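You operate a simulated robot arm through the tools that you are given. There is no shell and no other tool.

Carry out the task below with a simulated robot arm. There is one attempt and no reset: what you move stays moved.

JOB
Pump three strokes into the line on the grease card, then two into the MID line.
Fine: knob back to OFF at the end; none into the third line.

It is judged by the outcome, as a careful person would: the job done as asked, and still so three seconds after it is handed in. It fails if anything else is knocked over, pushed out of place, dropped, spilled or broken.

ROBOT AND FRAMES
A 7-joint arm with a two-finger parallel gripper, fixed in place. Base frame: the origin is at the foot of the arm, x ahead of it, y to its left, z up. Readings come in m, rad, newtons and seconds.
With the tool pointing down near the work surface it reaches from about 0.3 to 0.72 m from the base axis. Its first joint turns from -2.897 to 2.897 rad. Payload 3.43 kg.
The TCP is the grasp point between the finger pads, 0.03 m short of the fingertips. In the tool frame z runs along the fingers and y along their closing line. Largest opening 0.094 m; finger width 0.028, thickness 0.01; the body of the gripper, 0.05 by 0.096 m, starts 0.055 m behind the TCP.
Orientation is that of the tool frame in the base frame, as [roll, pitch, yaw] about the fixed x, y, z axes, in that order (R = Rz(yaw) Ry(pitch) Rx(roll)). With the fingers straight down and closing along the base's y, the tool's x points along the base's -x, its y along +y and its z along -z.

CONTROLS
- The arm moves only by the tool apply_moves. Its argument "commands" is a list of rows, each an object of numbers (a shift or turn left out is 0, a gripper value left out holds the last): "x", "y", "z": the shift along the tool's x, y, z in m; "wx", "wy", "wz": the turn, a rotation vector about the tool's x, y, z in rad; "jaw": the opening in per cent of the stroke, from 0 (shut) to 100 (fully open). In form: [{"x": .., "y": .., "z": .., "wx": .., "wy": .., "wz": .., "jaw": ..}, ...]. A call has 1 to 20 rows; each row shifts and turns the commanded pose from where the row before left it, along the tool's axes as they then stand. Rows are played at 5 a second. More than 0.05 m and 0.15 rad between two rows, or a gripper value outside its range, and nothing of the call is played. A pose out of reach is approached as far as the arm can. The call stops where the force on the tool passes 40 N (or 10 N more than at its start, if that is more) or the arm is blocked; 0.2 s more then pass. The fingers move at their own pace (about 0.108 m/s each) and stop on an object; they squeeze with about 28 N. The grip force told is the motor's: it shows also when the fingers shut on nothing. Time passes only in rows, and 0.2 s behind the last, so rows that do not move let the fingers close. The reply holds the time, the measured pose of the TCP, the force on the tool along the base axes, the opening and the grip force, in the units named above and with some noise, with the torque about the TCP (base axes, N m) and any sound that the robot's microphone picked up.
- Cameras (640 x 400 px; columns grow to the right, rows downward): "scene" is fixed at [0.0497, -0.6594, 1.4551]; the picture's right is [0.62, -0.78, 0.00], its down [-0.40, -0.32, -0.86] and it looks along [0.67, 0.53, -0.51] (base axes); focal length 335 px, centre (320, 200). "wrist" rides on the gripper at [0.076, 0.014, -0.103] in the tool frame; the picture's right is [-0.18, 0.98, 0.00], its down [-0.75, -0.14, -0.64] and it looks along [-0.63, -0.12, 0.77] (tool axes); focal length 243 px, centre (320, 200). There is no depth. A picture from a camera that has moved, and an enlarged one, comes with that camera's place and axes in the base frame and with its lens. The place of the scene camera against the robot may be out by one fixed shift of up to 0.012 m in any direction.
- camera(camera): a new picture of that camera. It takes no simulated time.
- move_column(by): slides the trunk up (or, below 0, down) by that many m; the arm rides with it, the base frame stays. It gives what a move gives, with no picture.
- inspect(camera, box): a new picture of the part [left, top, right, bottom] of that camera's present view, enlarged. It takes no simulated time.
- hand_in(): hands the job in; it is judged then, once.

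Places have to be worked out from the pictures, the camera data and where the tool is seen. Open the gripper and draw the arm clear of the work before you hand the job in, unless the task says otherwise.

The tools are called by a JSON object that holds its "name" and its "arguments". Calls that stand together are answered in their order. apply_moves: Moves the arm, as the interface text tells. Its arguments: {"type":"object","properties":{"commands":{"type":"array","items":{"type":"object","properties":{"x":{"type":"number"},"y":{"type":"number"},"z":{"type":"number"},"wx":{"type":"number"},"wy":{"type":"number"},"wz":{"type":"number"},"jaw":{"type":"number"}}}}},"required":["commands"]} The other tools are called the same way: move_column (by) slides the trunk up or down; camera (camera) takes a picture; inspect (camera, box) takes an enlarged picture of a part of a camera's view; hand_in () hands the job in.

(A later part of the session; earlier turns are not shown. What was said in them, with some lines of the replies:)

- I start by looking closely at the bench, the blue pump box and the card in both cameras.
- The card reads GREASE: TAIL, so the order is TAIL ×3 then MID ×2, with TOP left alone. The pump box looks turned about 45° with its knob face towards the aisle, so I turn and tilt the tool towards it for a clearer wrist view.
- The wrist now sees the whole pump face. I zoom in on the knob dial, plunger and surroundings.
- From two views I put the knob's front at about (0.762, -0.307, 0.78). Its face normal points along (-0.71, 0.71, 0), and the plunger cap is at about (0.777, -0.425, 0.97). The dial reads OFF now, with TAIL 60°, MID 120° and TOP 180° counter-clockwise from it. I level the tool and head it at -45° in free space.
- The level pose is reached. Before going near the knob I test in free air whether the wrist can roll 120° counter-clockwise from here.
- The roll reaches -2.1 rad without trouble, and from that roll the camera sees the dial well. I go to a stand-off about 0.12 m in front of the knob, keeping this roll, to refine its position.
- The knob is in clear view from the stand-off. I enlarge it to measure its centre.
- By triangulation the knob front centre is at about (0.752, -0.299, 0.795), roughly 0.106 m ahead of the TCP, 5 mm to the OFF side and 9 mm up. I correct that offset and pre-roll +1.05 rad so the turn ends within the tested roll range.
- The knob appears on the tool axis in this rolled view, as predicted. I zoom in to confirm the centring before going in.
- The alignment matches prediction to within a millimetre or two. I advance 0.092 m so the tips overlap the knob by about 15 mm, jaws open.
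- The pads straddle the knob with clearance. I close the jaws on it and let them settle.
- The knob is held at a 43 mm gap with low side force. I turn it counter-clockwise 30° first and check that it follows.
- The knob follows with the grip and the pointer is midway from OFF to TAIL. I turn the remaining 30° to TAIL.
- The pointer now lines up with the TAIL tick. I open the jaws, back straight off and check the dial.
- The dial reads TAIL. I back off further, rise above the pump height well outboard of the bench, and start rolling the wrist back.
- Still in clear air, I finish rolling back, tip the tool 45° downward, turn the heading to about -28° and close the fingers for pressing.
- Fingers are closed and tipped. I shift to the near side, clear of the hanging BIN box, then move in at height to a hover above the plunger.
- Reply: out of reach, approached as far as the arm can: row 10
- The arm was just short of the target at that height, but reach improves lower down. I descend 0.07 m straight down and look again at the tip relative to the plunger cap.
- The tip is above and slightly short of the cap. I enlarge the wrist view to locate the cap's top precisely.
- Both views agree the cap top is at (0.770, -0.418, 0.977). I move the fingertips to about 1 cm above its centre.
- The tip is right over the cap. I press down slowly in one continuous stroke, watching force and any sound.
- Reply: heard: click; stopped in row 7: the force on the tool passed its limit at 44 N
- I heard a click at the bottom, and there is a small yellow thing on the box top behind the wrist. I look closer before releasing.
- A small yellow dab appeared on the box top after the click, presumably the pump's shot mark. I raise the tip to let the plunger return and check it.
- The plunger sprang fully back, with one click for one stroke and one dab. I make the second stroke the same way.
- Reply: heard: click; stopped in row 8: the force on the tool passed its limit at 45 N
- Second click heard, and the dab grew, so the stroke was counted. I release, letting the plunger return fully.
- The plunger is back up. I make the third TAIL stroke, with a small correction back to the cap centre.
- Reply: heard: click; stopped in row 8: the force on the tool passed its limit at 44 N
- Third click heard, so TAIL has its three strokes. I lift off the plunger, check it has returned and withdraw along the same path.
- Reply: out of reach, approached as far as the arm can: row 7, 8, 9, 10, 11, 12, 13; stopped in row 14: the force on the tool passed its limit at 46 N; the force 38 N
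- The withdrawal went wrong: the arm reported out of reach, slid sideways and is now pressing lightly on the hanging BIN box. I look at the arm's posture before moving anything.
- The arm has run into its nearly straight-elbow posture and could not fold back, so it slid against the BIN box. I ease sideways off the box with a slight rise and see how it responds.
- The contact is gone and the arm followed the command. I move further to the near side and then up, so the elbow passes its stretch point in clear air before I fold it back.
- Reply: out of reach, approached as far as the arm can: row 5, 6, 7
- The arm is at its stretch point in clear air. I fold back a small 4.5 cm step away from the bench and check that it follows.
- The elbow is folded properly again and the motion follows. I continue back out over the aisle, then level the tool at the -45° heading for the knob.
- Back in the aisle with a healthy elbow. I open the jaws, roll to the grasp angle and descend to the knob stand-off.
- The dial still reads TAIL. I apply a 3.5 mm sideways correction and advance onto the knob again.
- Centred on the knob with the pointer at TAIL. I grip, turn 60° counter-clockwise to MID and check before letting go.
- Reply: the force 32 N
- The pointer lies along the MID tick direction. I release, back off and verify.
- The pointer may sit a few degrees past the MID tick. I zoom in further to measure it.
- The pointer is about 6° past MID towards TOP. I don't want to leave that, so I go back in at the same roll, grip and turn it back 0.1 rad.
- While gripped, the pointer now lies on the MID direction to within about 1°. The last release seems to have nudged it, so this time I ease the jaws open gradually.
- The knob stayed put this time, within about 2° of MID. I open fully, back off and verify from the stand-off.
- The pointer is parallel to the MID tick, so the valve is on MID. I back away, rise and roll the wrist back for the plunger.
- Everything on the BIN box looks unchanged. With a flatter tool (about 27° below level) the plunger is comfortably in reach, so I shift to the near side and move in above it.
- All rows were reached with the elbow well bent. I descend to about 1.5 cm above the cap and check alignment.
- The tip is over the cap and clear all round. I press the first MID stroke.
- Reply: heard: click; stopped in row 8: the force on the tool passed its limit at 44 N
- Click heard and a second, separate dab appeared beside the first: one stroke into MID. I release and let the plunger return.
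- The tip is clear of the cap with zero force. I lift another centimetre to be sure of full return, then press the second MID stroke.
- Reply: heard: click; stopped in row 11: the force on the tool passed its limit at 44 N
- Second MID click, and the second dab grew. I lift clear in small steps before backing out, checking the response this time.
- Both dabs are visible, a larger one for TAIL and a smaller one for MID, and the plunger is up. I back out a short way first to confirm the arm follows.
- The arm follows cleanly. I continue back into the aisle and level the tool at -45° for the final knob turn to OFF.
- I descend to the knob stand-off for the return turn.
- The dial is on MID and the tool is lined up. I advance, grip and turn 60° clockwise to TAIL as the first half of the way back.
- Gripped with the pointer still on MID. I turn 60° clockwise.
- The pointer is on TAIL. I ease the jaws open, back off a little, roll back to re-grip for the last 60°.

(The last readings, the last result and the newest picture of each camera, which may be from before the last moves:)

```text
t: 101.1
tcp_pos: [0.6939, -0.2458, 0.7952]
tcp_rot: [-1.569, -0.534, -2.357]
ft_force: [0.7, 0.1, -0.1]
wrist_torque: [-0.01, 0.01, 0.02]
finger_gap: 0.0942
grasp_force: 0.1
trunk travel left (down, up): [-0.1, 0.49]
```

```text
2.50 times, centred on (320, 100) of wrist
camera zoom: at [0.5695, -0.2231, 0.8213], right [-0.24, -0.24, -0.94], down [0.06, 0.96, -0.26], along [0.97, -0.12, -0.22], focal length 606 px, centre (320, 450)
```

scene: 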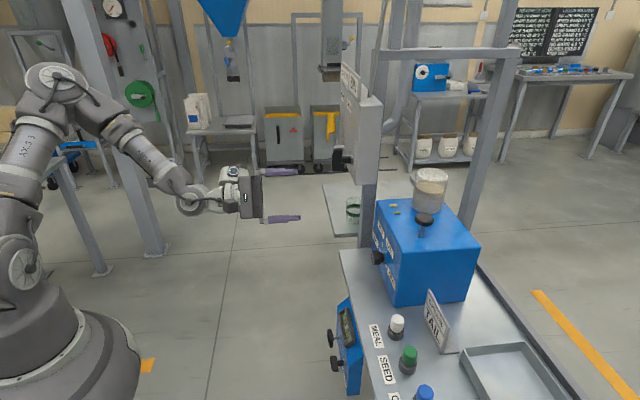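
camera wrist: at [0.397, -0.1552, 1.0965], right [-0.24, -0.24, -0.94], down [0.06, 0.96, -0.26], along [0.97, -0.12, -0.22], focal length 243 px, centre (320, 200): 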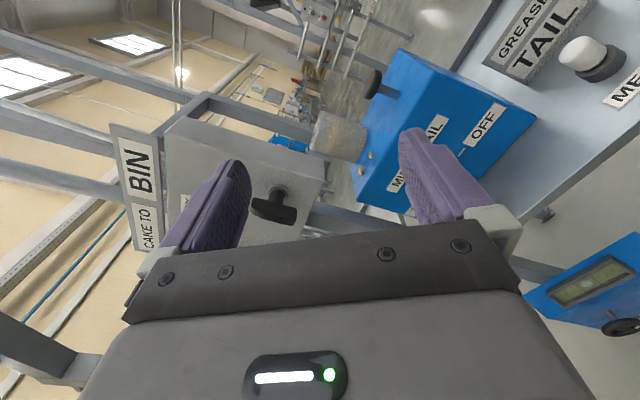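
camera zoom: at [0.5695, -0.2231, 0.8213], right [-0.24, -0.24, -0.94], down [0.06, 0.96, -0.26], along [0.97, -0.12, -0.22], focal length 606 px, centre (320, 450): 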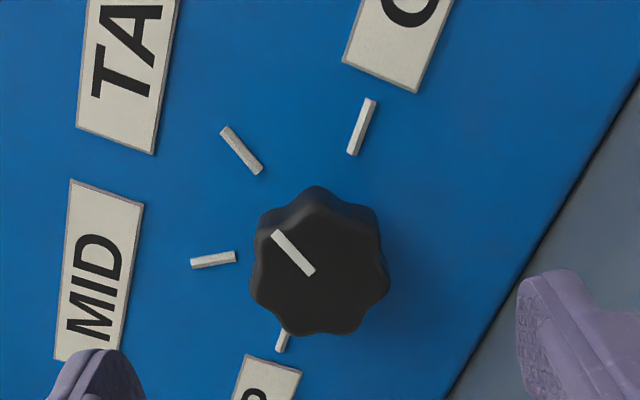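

The knob is about at TAIL, perhaps 2–3° short. I advance, grip and turn about 62° clockwise to OFF.

{"name": "apply_moves", "arguments": {"commands": [{"z": 0.03}, {"z": 0.03}, {}, {"jaw": 0}, {}, {}, {}, {"wz": 0.1}, {"wz": 0.1}, {"wz": 0.1}, {"wz": 0.1}, {"wz": 0.1}, {"wz": 0.1}, {"wz": 0.1}, {"wz": 0.1}, {"wz": 0.1}, {"wz": 0.1}, {"wz": 0.06}, {}]}}

{"name": "inspect", "arguments": {"camera": "wrist", "box": [200, 60, 440, 220]}}

```text
t: 105.1
tcp_pos: [0.7381, -0.2883, 0.7945]
tcp_rot: [-1.575, 0.529, -2.359]
ft_force: [9.2, -12.3, -4.8]
wrist_torque: [0.1, 0.05, -0.23]
finger_gap: 0.0431
grasp_force: 44.9
trunk travel left (down, up): [-0.1, 0.49]
```

```text
2.50 times, centred on (320, 140) of wrist
camera zoom: at [0.6227, -0.2566, 0.7427], right [0.46, 0.46, -0.76], down [-0.04, 0.86, 0.5], along [0.89, -0.2, 0.42], focal length 606 px, centre (320, 350)
```

zoom: 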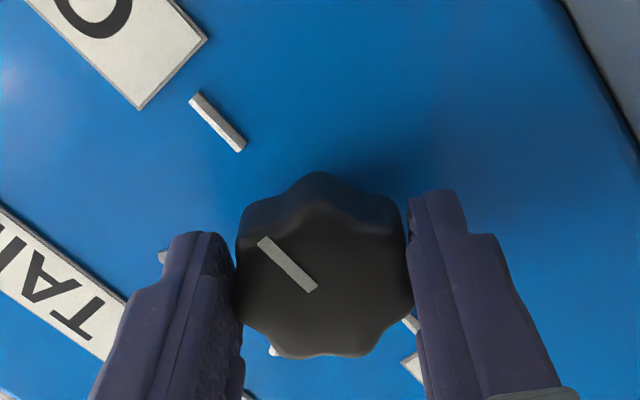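

The pointer matches how it looked in the original OFF grip. I ease the jaws open, back off and verify OFF.

{"name": "apply_moves", "arguments": {"commands": [{"jaw": 46}, {"jaw": 47}, {"jaw": 48}, {"jaw": 49}, {"jaw": 50}, {"jaw": 53}, {"jaw": 60}, {"jaw": 100}, {}, {"z": -0.03}, {"z": -0.03}, {"z": -0.03}, {"z": -0.03}, {}]}}

{"name": "inspect", "arguments": {"camera": "wrist", "box": [270, 60, 380, 160]}}

{"name": "camera", "arguments": {"camera": "wrist"}}

```text
t: 108.1
tcp_pos: [0.6516, -0.2021, 0.7943]
tcp_rot: [-1.567, 0.529, -2.357]
ft_force: [0.3, -0.7, 0.8]
wrist_torque: [-0.03, 0.01, 0.01]
finger_gap: 0.0943
grasp_force: 0.0
trunk travel left (down, up): [-0.1, 0.49]
```

```text
4.00 times, centred on (325, 110) of wrist
camera zoom: at [0.5361, -0.1706, 0.7435], right [0.46, 0.46, -0.76], down [-0.04, 0.86, 0.5], along [0.88, -0.2, 0.42], focal length 970 px, centre (300, 560)
```

zoom: 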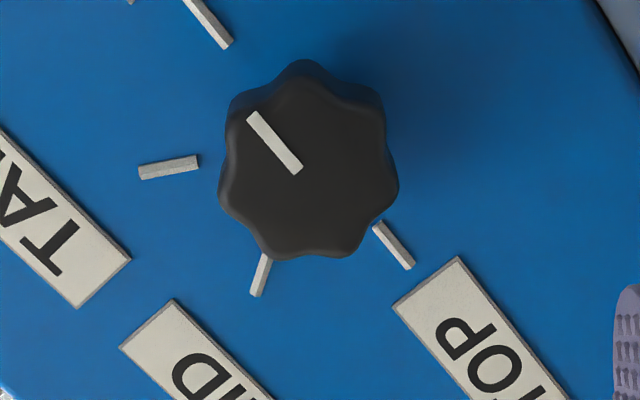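

```text
taken
camera wrist: at [0.5361, -0.1706, 0.7435], right [0.46, 0.46, -0.76], down [-0.04, 0.86, 0.5], along [0.88, -0.2, 0.42], focal length 243 px, centre (320, 200)
```

wrist: 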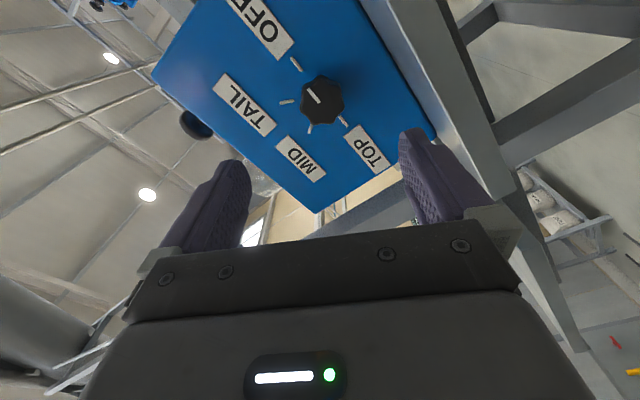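

The pointer is parallel to the OFF tick. I draw the arm back and up, clear of the bench, with the gripper open.

{"name": "apply_moves", "arguments": {"commands": [{"z": -0.04}, {"z": -0.04}, {"z": -0.04}, {"z": -0.03}, {"x": -0.02, "y": -0.0345}, {"x": -0.02, "y": -0.0345}, {"x": -0.02, "y": -0.0345}, {"x": -0.02, "y": -0.0345}, {"x": -0.02, "y": -0.0345}, {"x": -0.02, "y": -0.0345}, {"x": -0.02, "y": -0.0345}, {}]}}

{"name": "camera", "arguments": {"camera": "scene"}}

{"name": "inspect", "arguments": {"camera": "scene", "box": [320, 160, 500, 320]}}

{"name": "inspect", "arguments": {"camera": "scene", "box": [310, 40, 410, 180]}}

{"name": "inspect", "arguments": {"camera": "scene", "box": [310, 280, 580, 400]}}

```text
t: 110.7
tcp_pos: [0.5444, -0.0969, 1.0749]
tcp_rot: [-1.568, 0.527, -2.359]
ft_force: [0.5, 0.2, 0.3]
wrist_torque: [0.01, 0.0, -0.01]
finger_gap: 0.094
grasp_force: 0.1
trunk travel left (down, up): [-0.1, 0.49]
```

```text
taken
```

scene: 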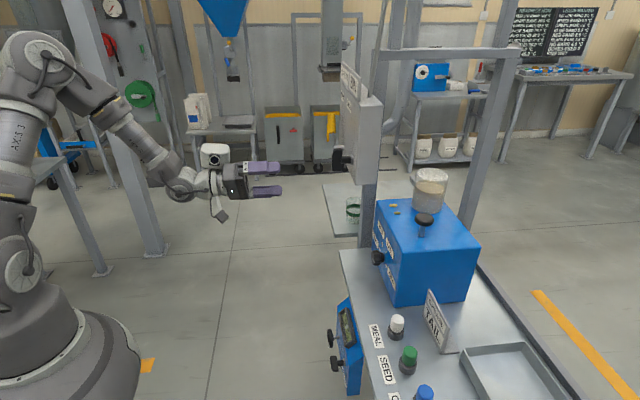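

```text
2.50 times, centred on (410, 240) of scene
camera zoom: at [0.0497, -0.6594, 1.4551], right [0.62, -0.78, 0.0], down [-0.4, -0.32, -0.86], along [0.67, 0.53, -0.51], focal length 837 px, centre (95, 100)
```

zoom: 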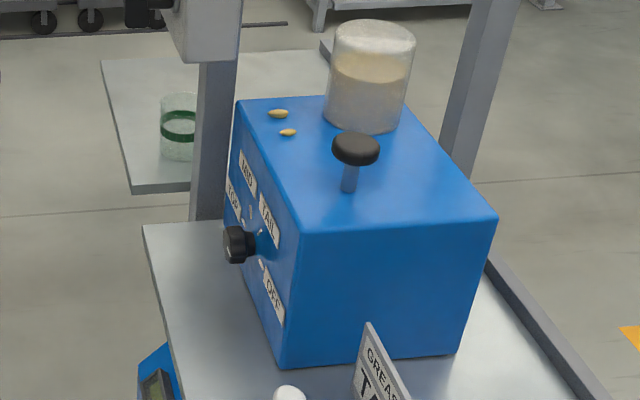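

```text
2.86 times, centred on (360, 110) of scene
camera zoom: at [0.0497, -0.6594, 1.4551], right [0.62, -0.78, 0.0], down [-0.4, -0.32, -0.86], along [0.67, 0.53, -0.51], focal length 956 px, centre (206, 457)
```

zoom: 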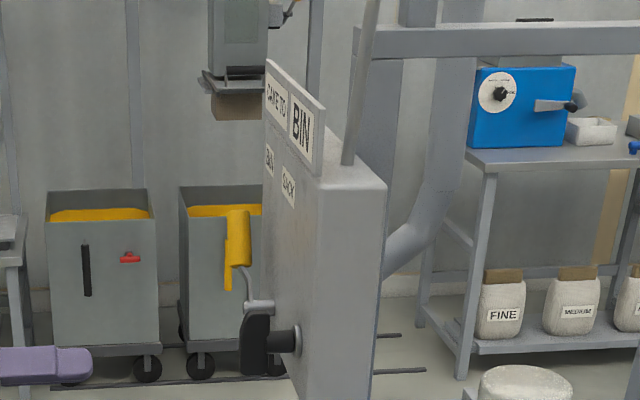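

```text
2.37 times, centred on (445, 340) of scene
camera zoom: at [0.0497, -0.6594, 1.4551], right [0.62, -0.78, 0.0], down [-0.4, -0.32, -0.86], along [0.67, 0.53, -0.51], focal length 793 px, centre (24, -132)
```

zoom: 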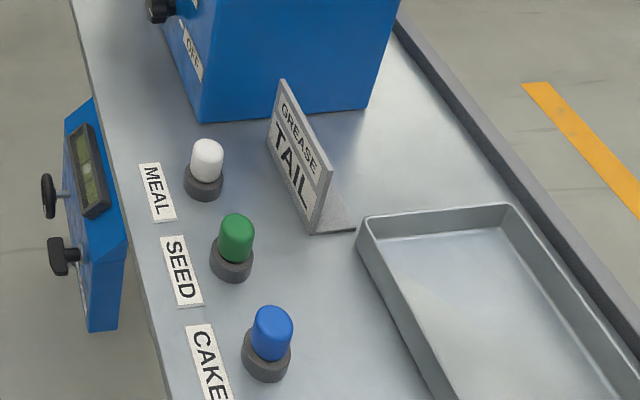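

The BIN box, card, buttons and jar look the same as at the start. The pump shows only two dabs (TAIL larger, MID smaller, none for TOP), the knob is on OFF, the plunger is up, and the arm is clear with the gripper open. I hand the job in.

{"name": "hand_in", "arguments": {}}

```text
The job is handed in.
```

I put three strokes into TAIL, the line on the grease card, then two into MID, and turned the knob back to OFF. Nothing went into the third line, TOP.

- **Strokes:** I heard one click for each of the five strokes. The pump box now shows two grease dabs, a larger one for TAIL and a smaller one for MID.
- **Knob:** The pointer lines up with the OFF mark, and the plunger is back up.
- **Contact with the BIN box:** After the third TAIL stroke the arm stretched too far, slid sideways and pressed on the hanging BIN box with about 38 N (46 N at the stop). I eased it off at once. In the last pictures the box, its lever and its sign look the same as at the start.
- **MID setting:** The knob first came to rest about 6° past MID, so I turned it back onto the mark before pumping MID.

The arm is drawn back over the aisle with the gripper open. The card, buttons, tray and jar look undisturbed in the final pictures.
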